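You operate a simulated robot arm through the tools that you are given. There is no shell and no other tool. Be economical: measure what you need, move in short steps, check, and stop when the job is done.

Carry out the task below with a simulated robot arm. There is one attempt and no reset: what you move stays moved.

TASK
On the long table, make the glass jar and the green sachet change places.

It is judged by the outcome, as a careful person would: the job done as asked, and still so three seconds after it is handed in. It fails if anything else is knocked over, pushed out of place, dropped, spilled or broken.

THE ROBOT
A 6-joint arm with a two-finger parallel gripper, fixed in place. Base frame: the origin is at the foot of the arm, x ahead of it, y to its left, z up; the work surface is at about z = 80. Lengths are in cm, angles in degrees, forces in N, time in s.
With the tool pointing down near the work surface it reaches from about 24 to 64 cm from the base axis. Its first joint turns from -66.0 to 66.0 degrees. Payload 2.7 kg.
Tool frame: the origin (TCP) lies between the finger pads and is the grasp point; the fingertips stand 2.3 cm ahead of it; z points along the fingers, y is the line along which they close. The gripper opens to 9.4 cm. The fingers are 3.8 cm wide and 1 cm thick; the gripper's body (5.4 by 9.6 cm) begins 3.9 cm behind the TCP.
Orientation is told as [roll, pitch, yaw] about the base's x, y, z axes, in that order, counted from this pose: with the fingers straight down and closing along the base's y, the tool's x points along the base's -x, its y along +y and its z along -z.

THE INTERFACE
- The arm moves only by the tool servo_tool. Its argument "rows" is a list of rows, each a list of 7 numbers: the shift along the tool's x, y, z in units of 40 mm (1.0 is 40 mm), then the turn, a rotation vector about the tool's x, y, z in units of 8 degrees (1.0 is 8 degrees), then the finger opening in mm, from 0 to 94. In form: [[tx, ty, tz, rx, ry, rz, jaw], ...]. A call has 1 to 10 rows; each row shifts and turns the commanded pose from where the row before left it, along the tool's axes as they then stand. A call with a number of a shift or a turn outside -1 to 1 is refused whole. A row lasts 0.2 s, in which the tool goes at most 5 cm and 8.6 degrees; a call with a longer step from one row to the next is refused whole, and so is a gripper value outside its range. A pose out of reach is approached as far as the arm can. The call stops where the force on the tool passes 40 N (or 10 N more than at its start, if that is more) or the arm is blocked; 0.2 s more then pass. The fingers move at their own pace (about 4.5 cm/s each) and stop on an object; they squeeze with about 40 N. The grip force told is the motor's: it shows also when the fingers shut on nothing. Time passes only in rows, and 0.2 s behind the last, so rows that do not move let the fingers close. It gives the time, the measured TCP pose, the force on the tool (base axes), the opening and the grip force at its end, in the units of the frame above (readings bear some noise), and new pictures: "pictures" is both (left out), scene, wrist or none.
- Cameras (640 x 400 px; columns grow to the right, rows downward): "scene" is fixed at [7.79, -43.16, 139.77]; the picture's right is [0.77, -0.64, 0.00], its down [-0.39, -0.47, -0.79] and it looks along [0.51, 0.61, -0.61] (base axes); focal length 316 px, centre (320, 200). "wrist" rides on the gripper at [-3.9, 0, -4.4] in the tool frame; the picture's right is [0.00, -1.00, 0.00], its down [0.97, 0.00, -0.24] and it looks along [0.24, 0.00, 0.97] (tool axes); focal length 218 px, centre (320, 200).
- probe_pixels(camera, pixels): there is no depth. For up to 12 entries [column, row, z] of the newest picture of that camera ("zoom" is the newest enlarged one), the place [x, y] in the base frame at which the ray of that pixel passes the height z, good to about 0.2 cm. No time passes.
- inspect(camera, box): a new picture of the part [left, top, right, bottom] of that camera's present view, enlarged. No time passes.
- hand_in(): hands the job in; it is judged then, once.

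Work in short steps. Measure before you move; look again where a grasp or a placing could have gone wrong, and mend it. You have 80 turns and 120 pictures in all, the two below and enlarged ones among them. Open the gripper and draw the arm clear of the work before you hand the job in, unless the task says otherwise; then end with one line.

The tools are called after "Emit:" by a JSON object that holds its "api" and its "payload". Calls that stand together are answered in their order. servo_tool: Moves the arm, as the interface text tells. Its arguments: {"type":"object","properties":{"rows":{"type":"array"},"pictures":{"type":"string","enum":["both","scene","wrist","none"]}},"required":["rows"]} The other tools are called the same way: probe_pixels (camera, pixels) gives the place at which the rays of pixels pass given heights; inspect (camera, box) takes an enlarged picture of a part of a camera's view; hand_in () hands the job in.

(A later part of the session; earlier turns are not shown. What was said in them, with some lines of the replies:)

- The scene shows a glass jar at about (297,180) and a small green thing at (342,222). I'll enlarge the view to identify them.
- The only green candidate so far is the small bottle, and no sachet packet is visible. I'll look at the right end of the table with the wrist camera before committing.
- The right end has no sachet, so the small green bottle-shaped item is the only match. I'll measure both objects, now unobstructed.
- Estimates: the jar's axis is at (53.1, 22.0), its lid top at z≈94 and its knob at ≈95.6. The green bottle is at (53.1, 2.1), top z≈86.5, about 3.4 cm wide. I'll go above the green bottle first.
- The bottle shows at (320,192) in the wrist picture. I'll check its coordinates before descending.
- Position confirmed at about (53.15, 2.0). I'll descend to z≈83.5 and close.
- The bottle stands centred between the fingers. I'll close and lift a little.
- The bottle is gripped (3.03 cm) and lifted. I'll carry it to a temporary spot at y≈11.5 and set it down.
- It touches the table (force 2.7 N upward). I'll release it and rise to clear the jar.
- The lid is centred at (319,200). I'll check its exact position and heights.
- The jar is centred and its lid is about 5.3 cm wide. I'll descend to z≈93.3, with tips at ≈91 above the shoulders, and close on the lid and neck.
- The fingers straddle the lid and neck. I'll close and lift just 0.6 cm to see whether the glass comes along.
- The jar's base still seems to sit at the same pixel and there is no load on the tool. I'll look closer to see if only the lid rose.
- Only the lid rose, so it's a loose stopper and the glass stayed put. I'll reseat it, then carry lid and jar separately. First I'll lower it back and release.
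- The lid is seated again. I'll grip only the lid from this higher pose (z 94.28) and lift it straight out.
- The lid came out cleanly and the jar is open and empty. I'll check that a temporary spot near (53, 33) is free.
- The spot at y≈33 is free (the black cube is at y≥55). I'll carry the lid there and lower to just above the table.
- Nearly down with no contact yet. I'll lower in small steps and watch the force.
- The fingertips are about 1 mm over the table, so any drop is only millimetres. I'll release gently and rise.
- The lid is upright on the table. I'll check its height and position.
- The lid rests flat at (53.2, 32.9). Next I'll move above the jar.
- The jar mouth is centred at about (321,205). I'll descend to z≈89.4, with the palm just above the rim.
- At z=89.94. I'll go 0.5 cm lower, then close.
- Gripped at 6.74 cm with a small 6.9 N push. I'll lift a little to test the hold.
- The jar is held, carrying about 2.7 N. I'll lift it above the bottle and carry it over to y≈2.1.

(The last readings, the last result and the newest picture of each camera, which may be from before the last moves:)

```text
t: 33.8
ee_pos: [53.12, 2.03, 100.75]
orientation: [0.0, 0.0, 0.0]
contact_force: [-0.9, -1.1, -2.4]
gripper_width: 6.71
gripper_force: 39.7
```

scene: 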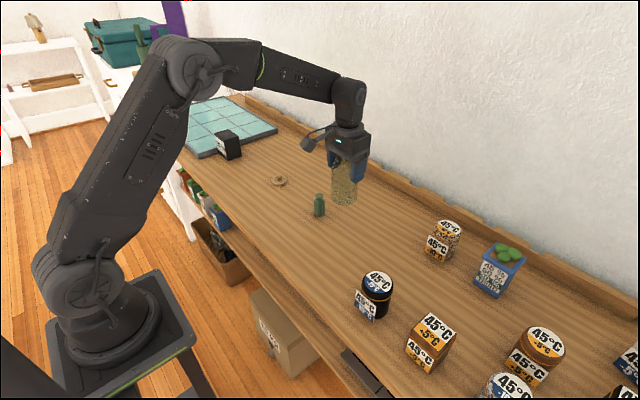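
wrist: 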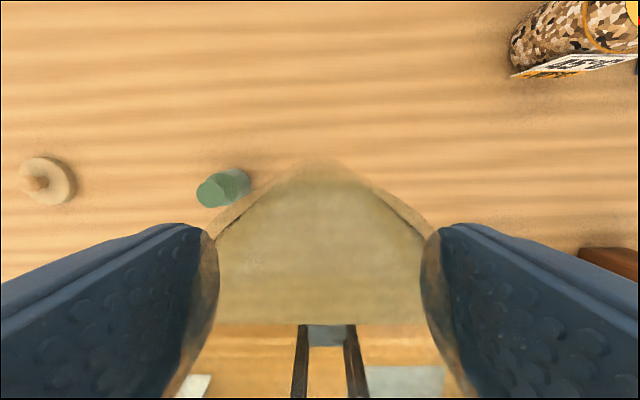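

Jar above its target. I'll lower to just above the contact height (89.6).

Emit:
{"api": "servo_tool", "payload": {"rows": [[0, 0, 0.8, 0, 0, 0, 60], [0, 0, 0.8, 0, 0, 0, 60], [0, 0, 0.6, 0, 0, 0, 60], [0, 0, 0.35, 0, 0, 0, 60], [0, 0, 0.15, 0, 0, 0, 60], [0, 0, 0.05, 0, 0, 0, 60], [0, 0, 0, 0, 0, 0, 60]]}}

```text
t: 35.4
ee_pos: [53.15, 2.1, 89.83]
orientation: [0.1, -0.1, 0.1]
contact_force: [-0.8, -0.3, -1.5]
gripper_width: 6.72
gripper_force: 39.7
```

scene: 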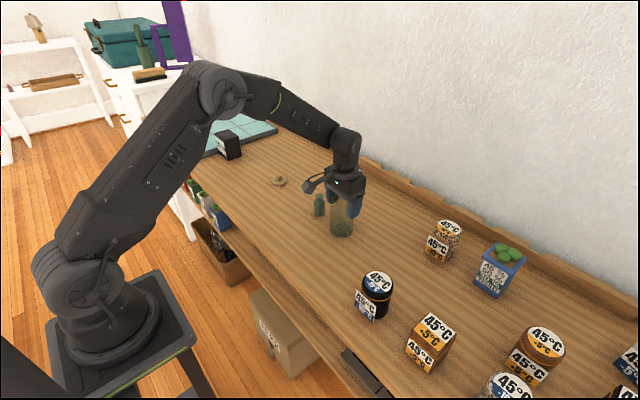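
wrist: 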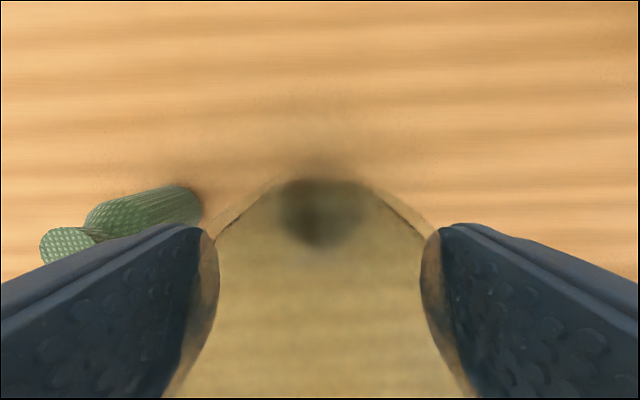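

Emit:
{"api": "servo_tool", "payload": {"rows": [[0, 0, 0.04, 0, 0, 0, 60], [0, 0, 0.02, 0, 0, 0, 60], [0, 0, 0, 0, 0, 0, 60]], "pictures": "none"}}

```text
t: 36.2
ee_pos: [53.2, 2.14, 89.57]
orientation: [0.1, -0.1, 0.0]
contact_force: [-1.9, -0.7, 5.7]
gripper_width: 6.72
gripper_force: 40.1
```

The jar rests on the table (5.7 N upward). I'll open the gripper and rise straight up.

Emit:
{"api": "servo_tool", "payload": {"rows": [[0, 0, 0, 0, 0, 0, 72], [0, 0, 0, 0, 0, 0, 84], [0, 0, 0, 0, 0, 0, 94], [0, 0, 0, 0, 0, 0, 94], [0, 0, -0.4, 0, 0, 0, 94], [0, 0, -0.8, 0, 0, 0, 94], [0, 0, -1, 0, 0, 0, 94], [0, 0, -1, 0, 0, 0, 94], [0, 0, 0, 0, 0, 0, 94]], "pictures": "both"}}

Emit:
{"api": "inspect", "payload": {"camera": "wrist", "box": [260, 140, 380, 240]}}

Emit:
{"api": "inspect", "payload": {"camera": "scene", "box": [310, 180, 370, 245]}}

```text
t: 38.2
ee_pos: [53.03, 2.21, 102.41]
orientation: [0.0, 0.0, 0.0]
contact_force: [0.4, 0.3, -0.1]
gripper_width: 9.4
gripper_force: 0.1
```

scene: 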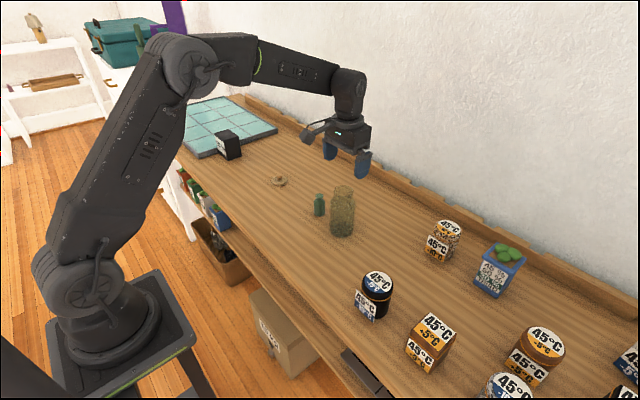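
wrist: 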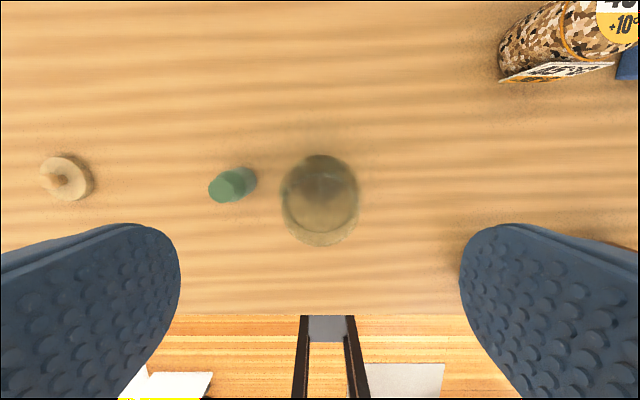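

```text
4.00 times, centred on (320, 190) of wrist
```

zoom: 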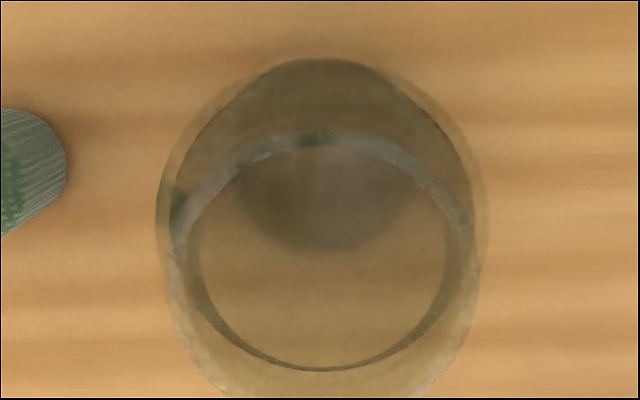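

```text
6.15 times, centred on (340, 212) of scene
```

zoom: 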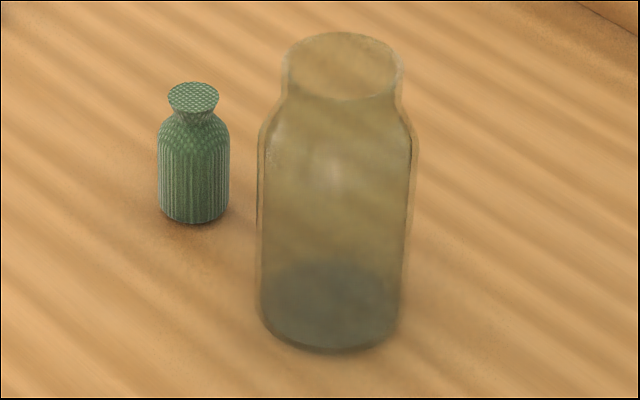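

The jar stands upright at the target. I'll measure the mouth centre and the lid precisely.

Emit:
{"api": "probe_pixels", "payload": {"camera": "wrist", "pixels": [[320.5, 206, 92.6], [320.5, 204, 92.6], [69, 178, 81]]}}

Emit:
{"api": "probe_pixels", "payload": {"camera": "scene", "pixels": [[340.6, 188.2, 92.6], [340.6, 188.2, 92], [279.1, 179.7, 81]]}}

```text
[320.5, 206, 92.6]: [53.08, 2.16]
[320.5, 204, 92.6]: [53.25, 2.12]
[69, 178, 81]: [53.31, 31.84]
```

```text
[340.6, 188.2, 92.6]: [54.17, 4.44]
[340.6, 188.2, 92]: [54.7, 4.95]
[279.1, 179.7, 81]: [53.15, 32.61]
```

Jar mouth centre ≈ (53.15, 2.14). Now I'll go above the lid.

Emit:
{"api": "servo_tool", "payload": {"rows": [[0, 0.96, 0, 0, 0, 0, 70], [0, 0.96, 0, 0, 0, 0, 70], [0, 0.96, 0, 0, 0, 0, 70], [0, 0.96, 0, 0, 0, 0, 70], [0, 0.96, 0, 0, 0, 0, 70], [0, 0.96, 0, 0, 0, 0, 70], [0, 0.96, 0.5, 0, 0, 0, 70], [0, 0.96, 0.6, 0, 0, 0, 70], [0, 0, 0.9, 0, 0, 0, 70], [0, 0, 0, 0, 0, 0, 70]], "pictures": "wrist"}}

Emit:
{"api": "inspect", "payload": {"camera": "wrist", "box": [260, 150, 380, 250]}}

```text
t: 40.4
ee_pos: [53.21, 32.95, 94.22]
orientation: [0.0, 0.1, 0.0]
contact_force: [-0.6, -0.3, 0.8]
gripper_width: 7.02
gripper_force: 0.0
```

wrist: 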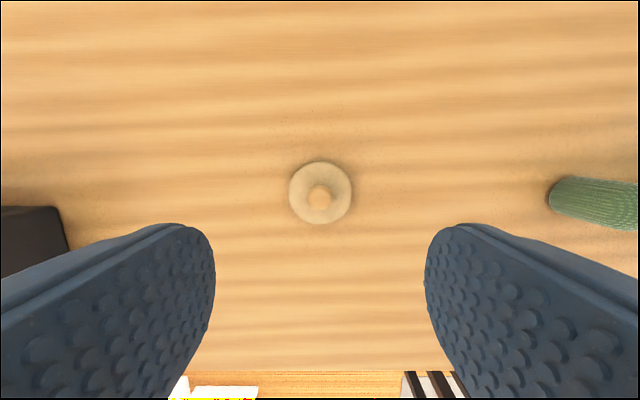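

```text
4.00 times, centred on (320, 200) of wrist
```

zoom: 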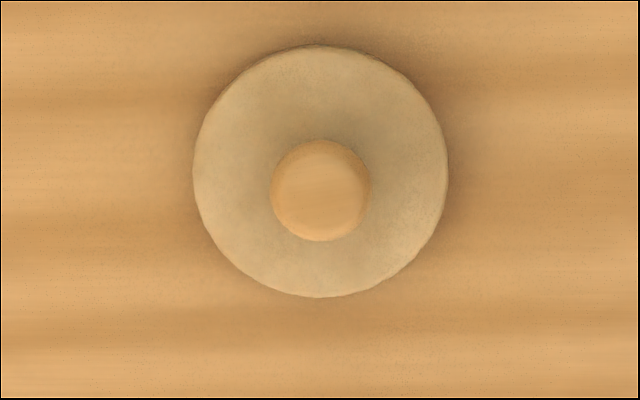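

Emit:
{"api": "probe_pixels", "payload": {"camera": "wrist", "pixels": [[320.2, 192.5, 81], [320.2, 197.5, 82.6], [288.3, 192.5, 81], [352, 192.5, 81]]}}

Emit:
{"api": "servo_tool", "payload": {"rows": [[0, 0, 0.9, 0, 0, 0, 70], [0, 0, 0.9, 0, 0, 0, 70], [0, 0, 0.7, 0, 0, 0, 70], [0, 0, 0.3, 0, 0, 0, 70], [0, 0, 0.12, 0, 0, 0, 70], [0, 0, 0, 0, 0, 0, 70]], "pictures": "none"}}

```text
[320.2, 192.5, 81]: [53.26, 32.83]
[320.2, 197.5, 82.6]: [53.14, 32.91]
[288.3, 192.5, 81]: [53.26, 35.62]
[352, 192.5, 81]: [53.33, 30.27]
```

```text
t: 41.8
ee_pos: [53.13, 32.88, 82.63]
orientation: [0.0, 0.0, 0.0]
contact_force: [-0.3, -0.3, -0.1]
gripper_width: 7.0
gripper_force: 0.1
```

The lid is centred under the gripper. I'll settle to z≈82.5, close and lift.

Emit:
{"api": "servo_tool", "payload": {"rows": [[0, 0, 0.035, 0, 0, 0, 65], [0, 0, 0, 0, 0, 0, 55], [0, 0, 0, 0, 0, 0, 45], [0, 0, 0, 0, 0, 0, 40], [0, 0, 0, 0, 0, 0, 40], [0, 0, -0.2, 0, 0, 0, 40], [0, 0, -0.5, 0, 0, 0, 40], [0, 0, 0, 0, 0, 0, 40]], "pictures": "wrist"}}

Emit:
{"api": "inspect", "payload": {"camera": "scene", "box": [260, 145, 310, 190]}}

```text
t: 43.6
ee_pos: [53.25, 32.94, 85.33]
orientation: [-0.1, 0.1, 0.0]
contact_force: [0.6, -0.2, 0.0]
gripper_width: 4.99
gripper_force: 40.4
```

wrist: 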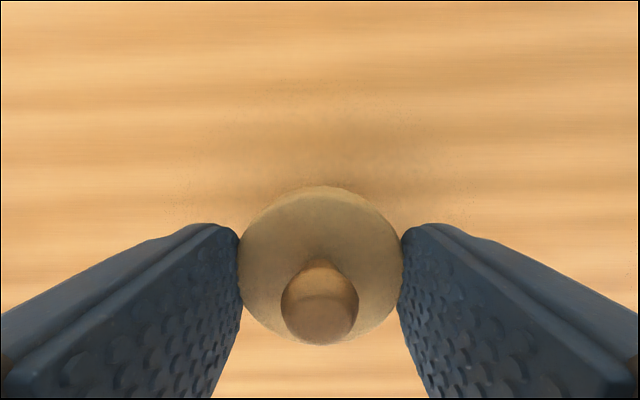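

```text
8.89 times, centred on (285, 168) of scene
```

zoom: 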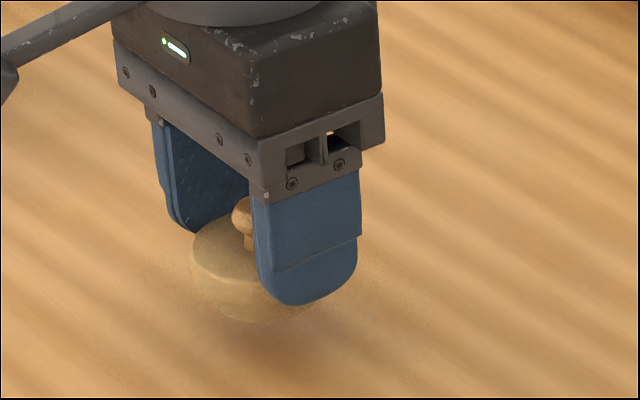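

The lid is held. I'll check it for tilt before carrying.

Emit:
{"api": "inspect", "payload": {"camera": "wrist", "box": [220, 170, 420, 370]}}

Emit:
{"api": "inspect", "payload": {"camera": "scene", "box": [268, 165, 298, 190]}}

```text
2.00 times, centred on (320, 270) of wrist
```

zoom: 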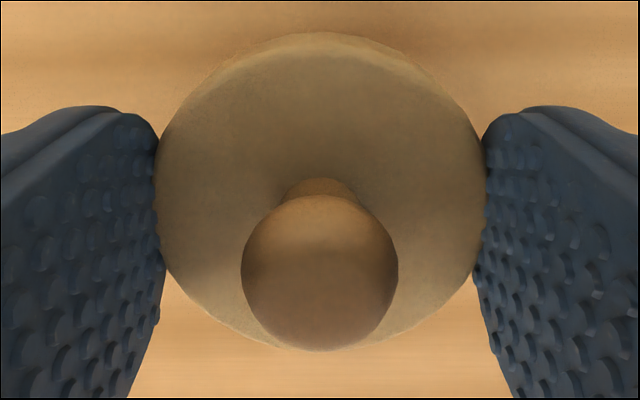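

```text
16.00 times, centred on (283, 178) of scene
```

zoom: 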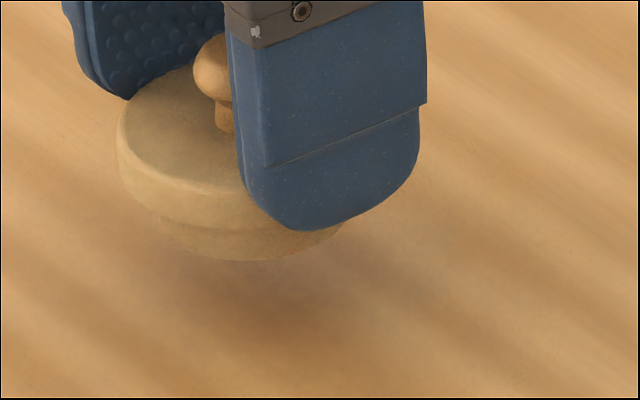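

The lid looks level. I'll lift it and carry it over the jar.

Emit:
{"api": "servo_tool", "payload": {"rows": [[0, 0, -0.8, 0, 0, 0, 40], [0, 0, -0.9, 0, 0, 0, 40], [0, 0, -0.9, 0, 0, 0, 40], [0, 0, -0.9, 0, 0, 0, 40], [0, 0, -0.6, 0, 0, 0, 40], [0, -0.7, 0, 0, 0, 0, 40], [0, -0.7, 0, 0, 0, 0, 40], [0, -0.7, 0, 0, 0, 0, 40], [0, -0.7, 0, 0, 0, 0, 40], [0, 0, 0, 0, 0, 0, 40]], "pictures": "none"}}

Emit:
{"api": "servo_tool", "payload": {"rows": [[0, -0.8, 0, 0, 0, 0, 40], [0, -0.8, 0, 0, 0, 0, 40], [0, -0.8, 0, 0, 0, 0, 40], [0, -0.8, 0, 0, 0, 0, 40], [0, -0.8, 0, 0, 0, 0, 40], [0, -0.6, 0, 0, 0, 0, 40], [0, -0.3, 0, 0, 0, 0, 40], [0, 0, 0, 0, 0, 0, 40]]}}

```text
t: 45.8
ee_pos: [53.28, 21.63, 101.57]
orientation: [-0.1, 0.0, 0.0]
contact_force: [-0.2, -1.3, -0.4]
gripper_width: 5.0
gripper_force: 39.9
```

```text
t: 47.6
ee_pos: [53.16, 1.93, 101.69]
orientation: [-0.1, 0.1, 0.0]
contact_force: [0.3, 0.0, 0.2]
gripper_width: 5.02
gripper_force: 39.8
```

scene: 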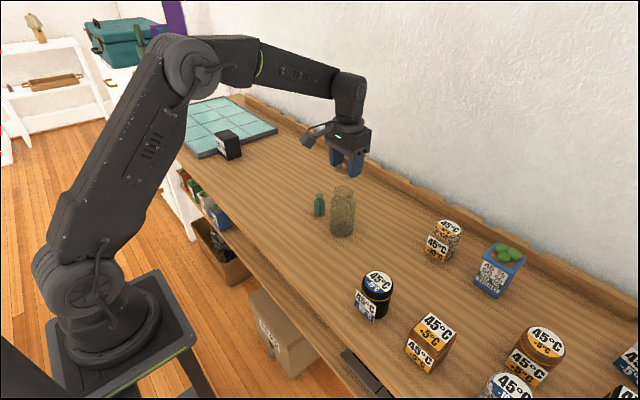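
wrist: 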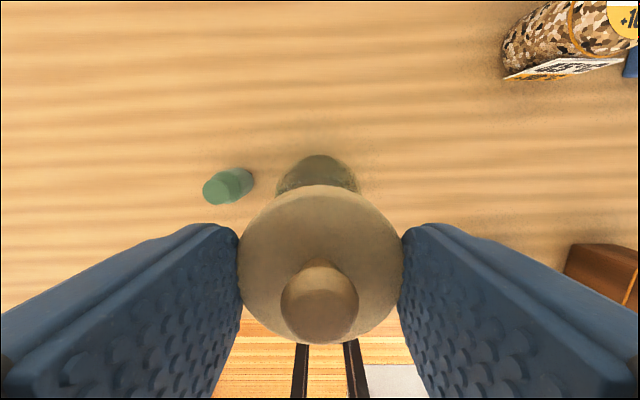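

Over the jar, y reading 1.93 against 2.14. I'll nudge +0.12 and lower to just above seating.

Emit:
{"api": "servo_tool", "payload": {"rows": [[0, 0.03, 0.5, 0, 0, 0, 40], [0, 0, 0.5, 0, 0, 0, 40], [0, 0, 0.3, 0, 0, 0, 40], [0, 0, 0.1, 0, 0, 0, 40], [0, 0, 0, 0, 0, 0, 40]], "pictures": "wrist"}}

Emit:
{"api": "inspect", "payload": {"camera": "scene", "box": [320, 165, 365, 210]}}

```text
t: 48.8
ee_pos: [53.1, 2.07, 96.26]
orientation: [0.0, 0.0, -0.1]
contact_force: [-0.4, -0.2, 0.2]
gripper_width: 4.98
gripper_force: 39.6
```

wrist: 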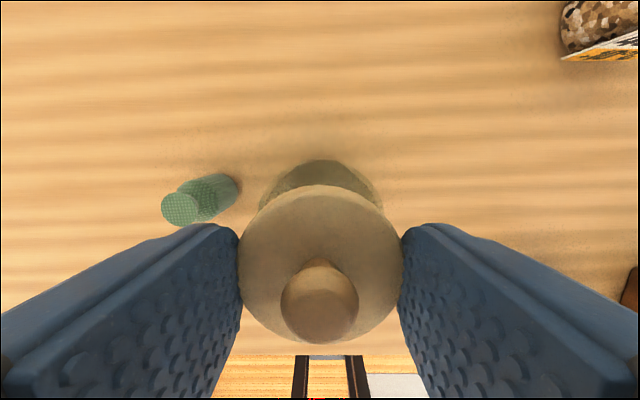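

```text
8.89 times, centred on (342, 188) of scene
```

zoom: 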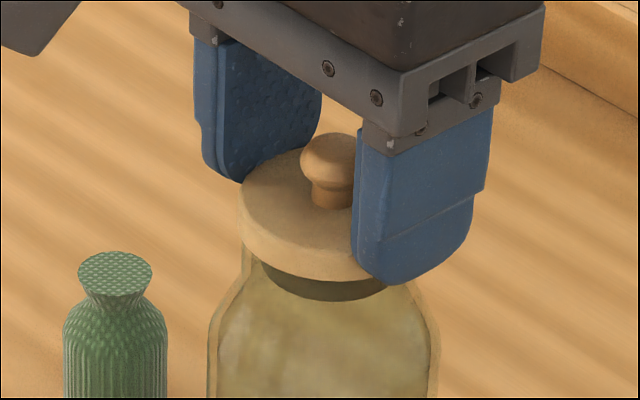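

The stopper is entering the neck well centred. I'll lower in small steps watching the force.

Emit:
{"api": "servo_tool", "payload": {"rows": [[0, 0, 0.06, 0, 0, 0, 40], [0, 0, 0.06, 0, 0, 0, 40], [0, 0, 0.06, 0, 0, 0, 40], [0, 0, 0, 0, 0, 0, 40]], "pictures": "none"}}

```text
t: 49.6
ee_pos: [53.24, 2.24, 96.04]
orientation: [-0.1, -0.6, 0.0]
contact_force: [-1.4, -0.1, 3.1]
gripper_width: 5.02
gripper_force: 39.8
stopped in row 4: the force on the tool passed its limit (the readings are from after the stop); the commanded pose is now the measured one
```

Contact came earlier than expected (z≈96.0). Let me look.

Emit:
{"api": "inspect", "payload": {"camera": "scene", "box": [325, 175, 360, 210]}}

Emit:
{"api": "inspect", "payload": {"camera": "wrist", "box": [220, 140, 420, 360]}}

Emit:
{"api": "inspect", "payload": {"camera": "scene", "box": [300, 160, 380, 245]}}

```text
11.43 times, centred on (342, 192) of scene
```

zoom: 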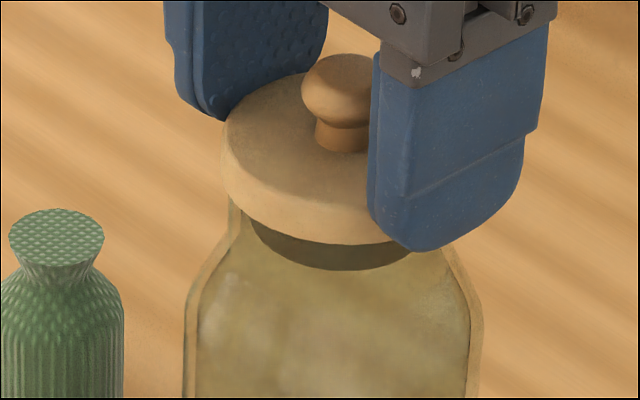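

```text
1.82 times, centred on (320, 250) of wrist
```

zoom: 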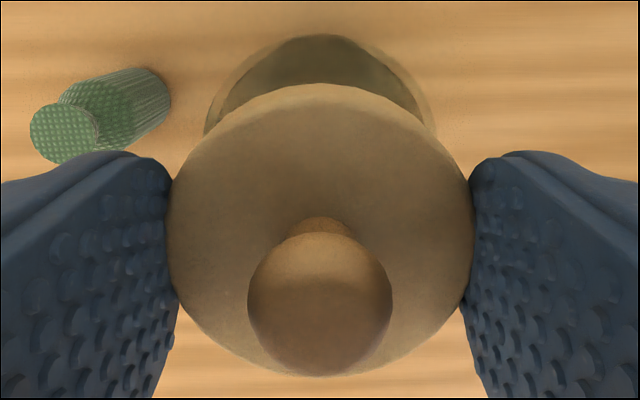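

```text
4.71 times, centred on (340, 202) of scene
```

zoom: 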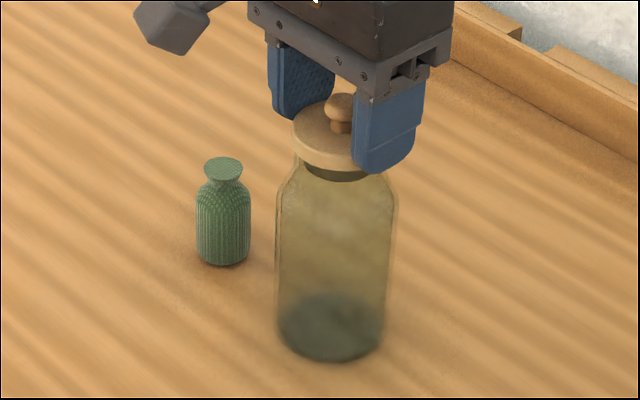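

The proportions match the original seating, so the lid rests on the rim. I'll release slowly and check.

Emit:
{"api": "servo_tool", "payload": {"rows": [[0, 0, 0, 0, 0, 0, 48], [0, 0, 0, 0, 0, 0, 54], [0, 0, 0, 0, 0, 0, 60], [0, 0, 0, 0, 0, 0, 68], [0, 0, 0, 0, 0, 0, 74], [0, 0, -0.3, 0, 0, 0, 74], [0, 0, -0.6, 0, 0, 0, 74], [0, 0, -0.9, 0, 0, 0, 74], [0, 0, -0.6, 0, 0, 0, 74], [0, 0, 0, 0, 0, 0, 74]], "pictures": "wrist"}}

Emit:
{"api": "inspect", "payload": {"camera": "scene", "box": [320, 170, 365, 245]}}

Emit:
{"api": "inspect", "payload": {"camera": "wrist", "box": [260, 140, 380, 240]}}

```text
t: 51.8
ee_pos: [53.15, 2.1, 105.54]
orientation: [0.0, -0.7, 0.0]
contact_force: [0.4, 0.5, -0.6]
gripper_width: 7.4
gripper_force: 0.0
```

wrist: 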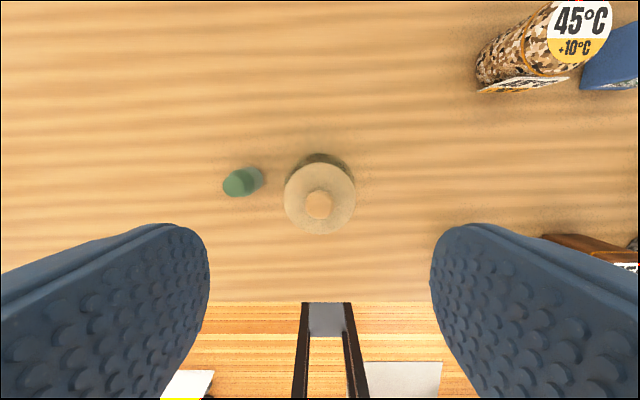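

```text
5.33 times, centred on (342, 208) of scene
```

zoom: 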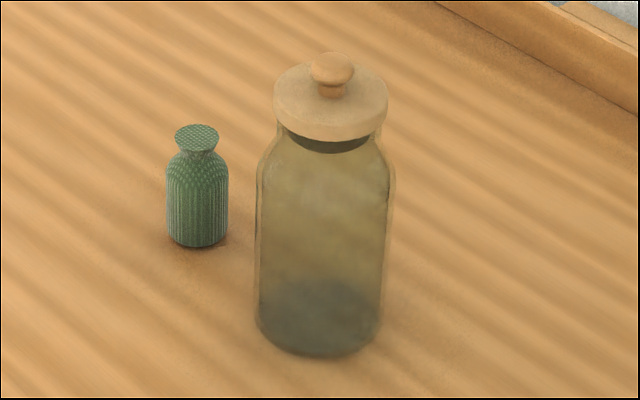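

```text
4.00 times, centred on (320, 190) of wrist
```

zoom: 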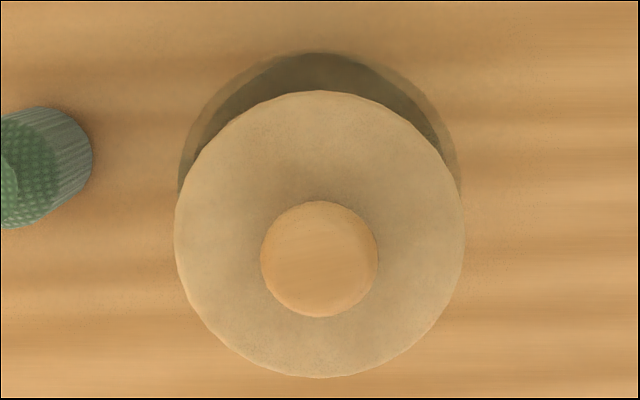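

The lid sits level and centred on the jar. Next I'll pick up the green bottle: fix the 0.7° pitch and move above y≈11.5.

Emit:
{"api": "servo_tool", "payload": {"rows": [[0, 0.7, 0, 0, 0.088, 0, 55], [0, 0.8, 0, 0, 0, 0, 55], [0, 0.86, 0, 0, 0, 0, 55], [0, 0, 0.8, 0, 0, 0, 55], [0, 0, 0, 0, 0, 0, 55]], "pictures": "wrist"}}

Emit:
{"api": "probe_pixels", "payload": {"camera": "wrist", "pixels": [[320, 197, 86.5], [320, 180, 80]]}}

```text
t: 53.0
ee_pos: [53.27, 11.77, 102.37]
orientation: [0.0, 0.2, 0.0]
contact_force: [0.9, 0.3, 0.5]
gripper_width: 5.51
gripper_force: 0.0
```

wrist: 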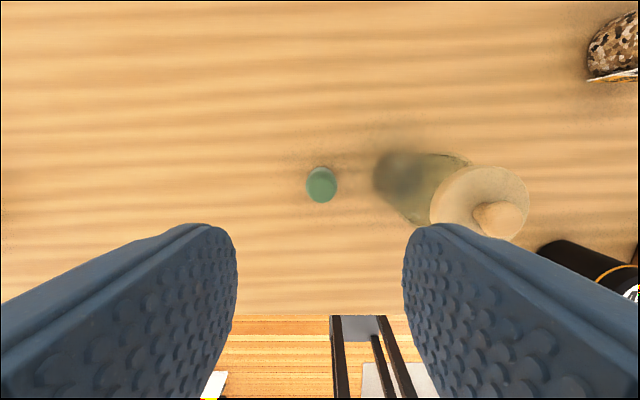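

```text
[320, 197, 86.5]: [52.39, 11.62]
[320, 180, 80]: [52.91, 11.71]
```

The bottle is centred at (321,186). I'll descend to z≈83.6 and grip.

Emit:
{"api": "servo_tool", "payload": {"rows": [[0, -0.02, 0.9, 0, 0, 0, 55], [0, 0, 0.9, 0, 0, 0, 55], [0, 0, 0.9, 0, 0, 0, 55], [0, 0, 0.9, 0, 0, 0, 55], [0, 0, 0.7, 0, 0, 0, 55], [0, 0, 0.38, 0, 0, 0, 55], [0, 0, 0, 0, 0, 0, 55]], "pictures": "wrist"}}

```text
t: 54.6
ee_pos: [53.23, 11.74, 83.58]
orientation: [-0.1, 0.1, 0.0]
contact_force: [-1.1, -0.2, -0.2]
gripper_width: 5.49
gripper_force: 0.1
```

wrist: 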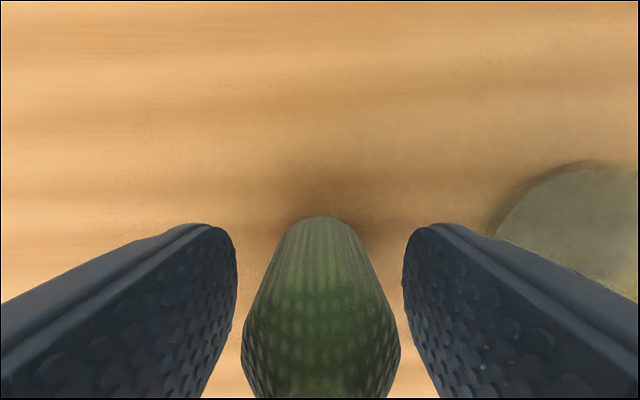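

Bottle centred. I'll close, lift 6 cm and carry it to y≈22.

Emit:
{"api": "servo_tool", "payload": {"rows": [[0, 0, 0, 0, 0, 0, 40], [0, 0, 0, 0, 0, 0, 20], [0, 0, 0, 0, 0, 0, 20], [0, 0, 0, 0, 0, 0, 20], [0, 0, -0.4, 0, 0, 0, 20], [0, 0, -0.8, 0, 0, 0, 20], [0, 0.86, 0, 0, 0, 0, 20], [0, 0.86, 0, 0, 0, 0, 20], [0, 0.86, 0, 0, 0, 0, 20], [0, 0, 0, 0, 0, 0, 20]], "pictures": "wrist"}}

```text
t: 56.8
ee_pos: [53.27, 21.91, 88.54]
orientation: [0.0, 0.1, -0.1]
contact_force: [-1.2, 1.0, -0.2]
gripper_width: 3.03
gripper_force: 40.0
```

wrist: 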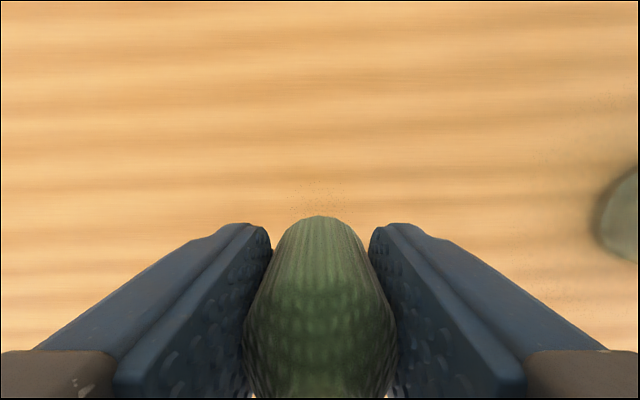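

At (53.2, 21.9). I'll lower it to the table.

Emit:
{"api": "servo_tool", "payload": {"rows": [[-0.0, 0.02, 0.5, 0, 0, 0, 20], [0, 0, 0.4, 0, 0, 0, 20], [0, 0, 0.25, 0, 0, 0, 20], [0, 0, 0.08, 0, 0, 0, 20], [0, 0, 0, 0, 0, 0, 20]], "pictures": "none"}}

```text
t: 58.0
ee_pos: [53.21, 21.91, 83.78]
orientation: [0.1, 0.1, -0.1]
contact_force: [-5.1, -2.5, 11.2]
gripper_width: 3.04
gripper_force: 39.8
```

The bottle is in contact with the table (11 N). I'll ease up a hair, release and withdraw.

Emit:
{"api": "servo_tool", "payload": {"rows": [[0, 0, -0.02, 0, 0, 0, 20], [0, 0, 0, 0, 0, 0, 32], [0, 0, 0, 0, 0, 0, 42], [0, 0, 0, 0, 0, 0, 55], [0, 0, 0, 0, 0, 0, 55], [0, 0, -0.5, 0, 0, 0, 55], [0, 0, -1, 0, 0, 0, 55], [0, 0, -1, 0, 0, 0, 55], [0, 0, -1, 0, 0, 0, 70], [0, 0, -1, 0, 0, 0, 94]], "pictures": "none"}}

Emit:
{"api": "servo_tool", "payload": {"rows": [[0.6, 0, -0.8, 0, 0, 0, 94], [0.8, 0, -0.5, 0, 0, 0, 94], [0.8, 0, -0.3, 0, 0, 0, 94], [0, 0, 0, 0, 0, 0, 94], [0, 0, 0, 0, 0, 0, 94]]}}

Emit:
{"api": "inspect", "payload": {"camera": "scene", "box": [260, 140, 380, 250]}}

```text
t: 60.2
ee_pos: [53.24, 21.98, 101.65]
orientation: [-0.1, 0.2, 0.1]
contact_force: [0.0, 1.3, -0.5]
gripper_width: 9.39
gripper_force: 0.1
```

```text
t: 61.4
ee_pos: [44.24, 21.96, 107.96]
orientation: [-0.1, 0.1, -0.1]
contact_force: [0.5, 0.5, -0.3]
gripper_width: 9.42
gripper_force: 0.1
```

scene: 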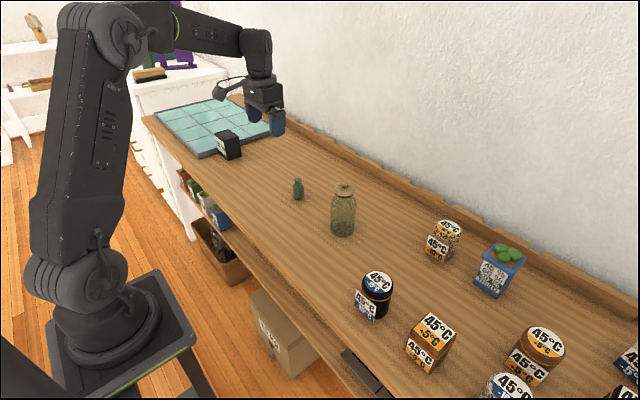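
wrist: 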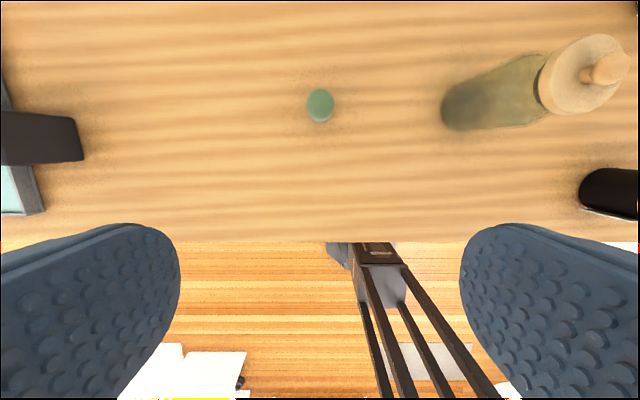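

```text
3.64 times, centred on (320, 195) of scene
```

zoom: 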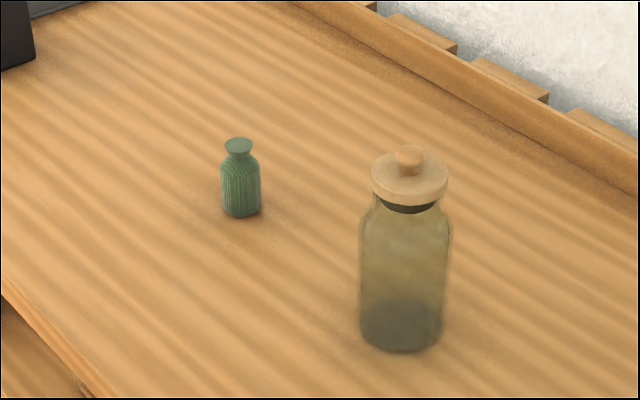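

Both objects stand upright in each other's original places, the jar has its lid on, and the arm is clear with the gripper open.

Emit:
{"api": "hand_in", "payload": {}}

```text
The job is handed in.
```

The glass jar and the small green item have changed places: both stand upright, nothing else was moved, and I handed the job in with the arm clear. I saw no sachet packet on the table, so I took the small green bottle-shaped item to be the green sachet. The jar's lid turned out to be loose, so I moved it separately and put it back on the jar.
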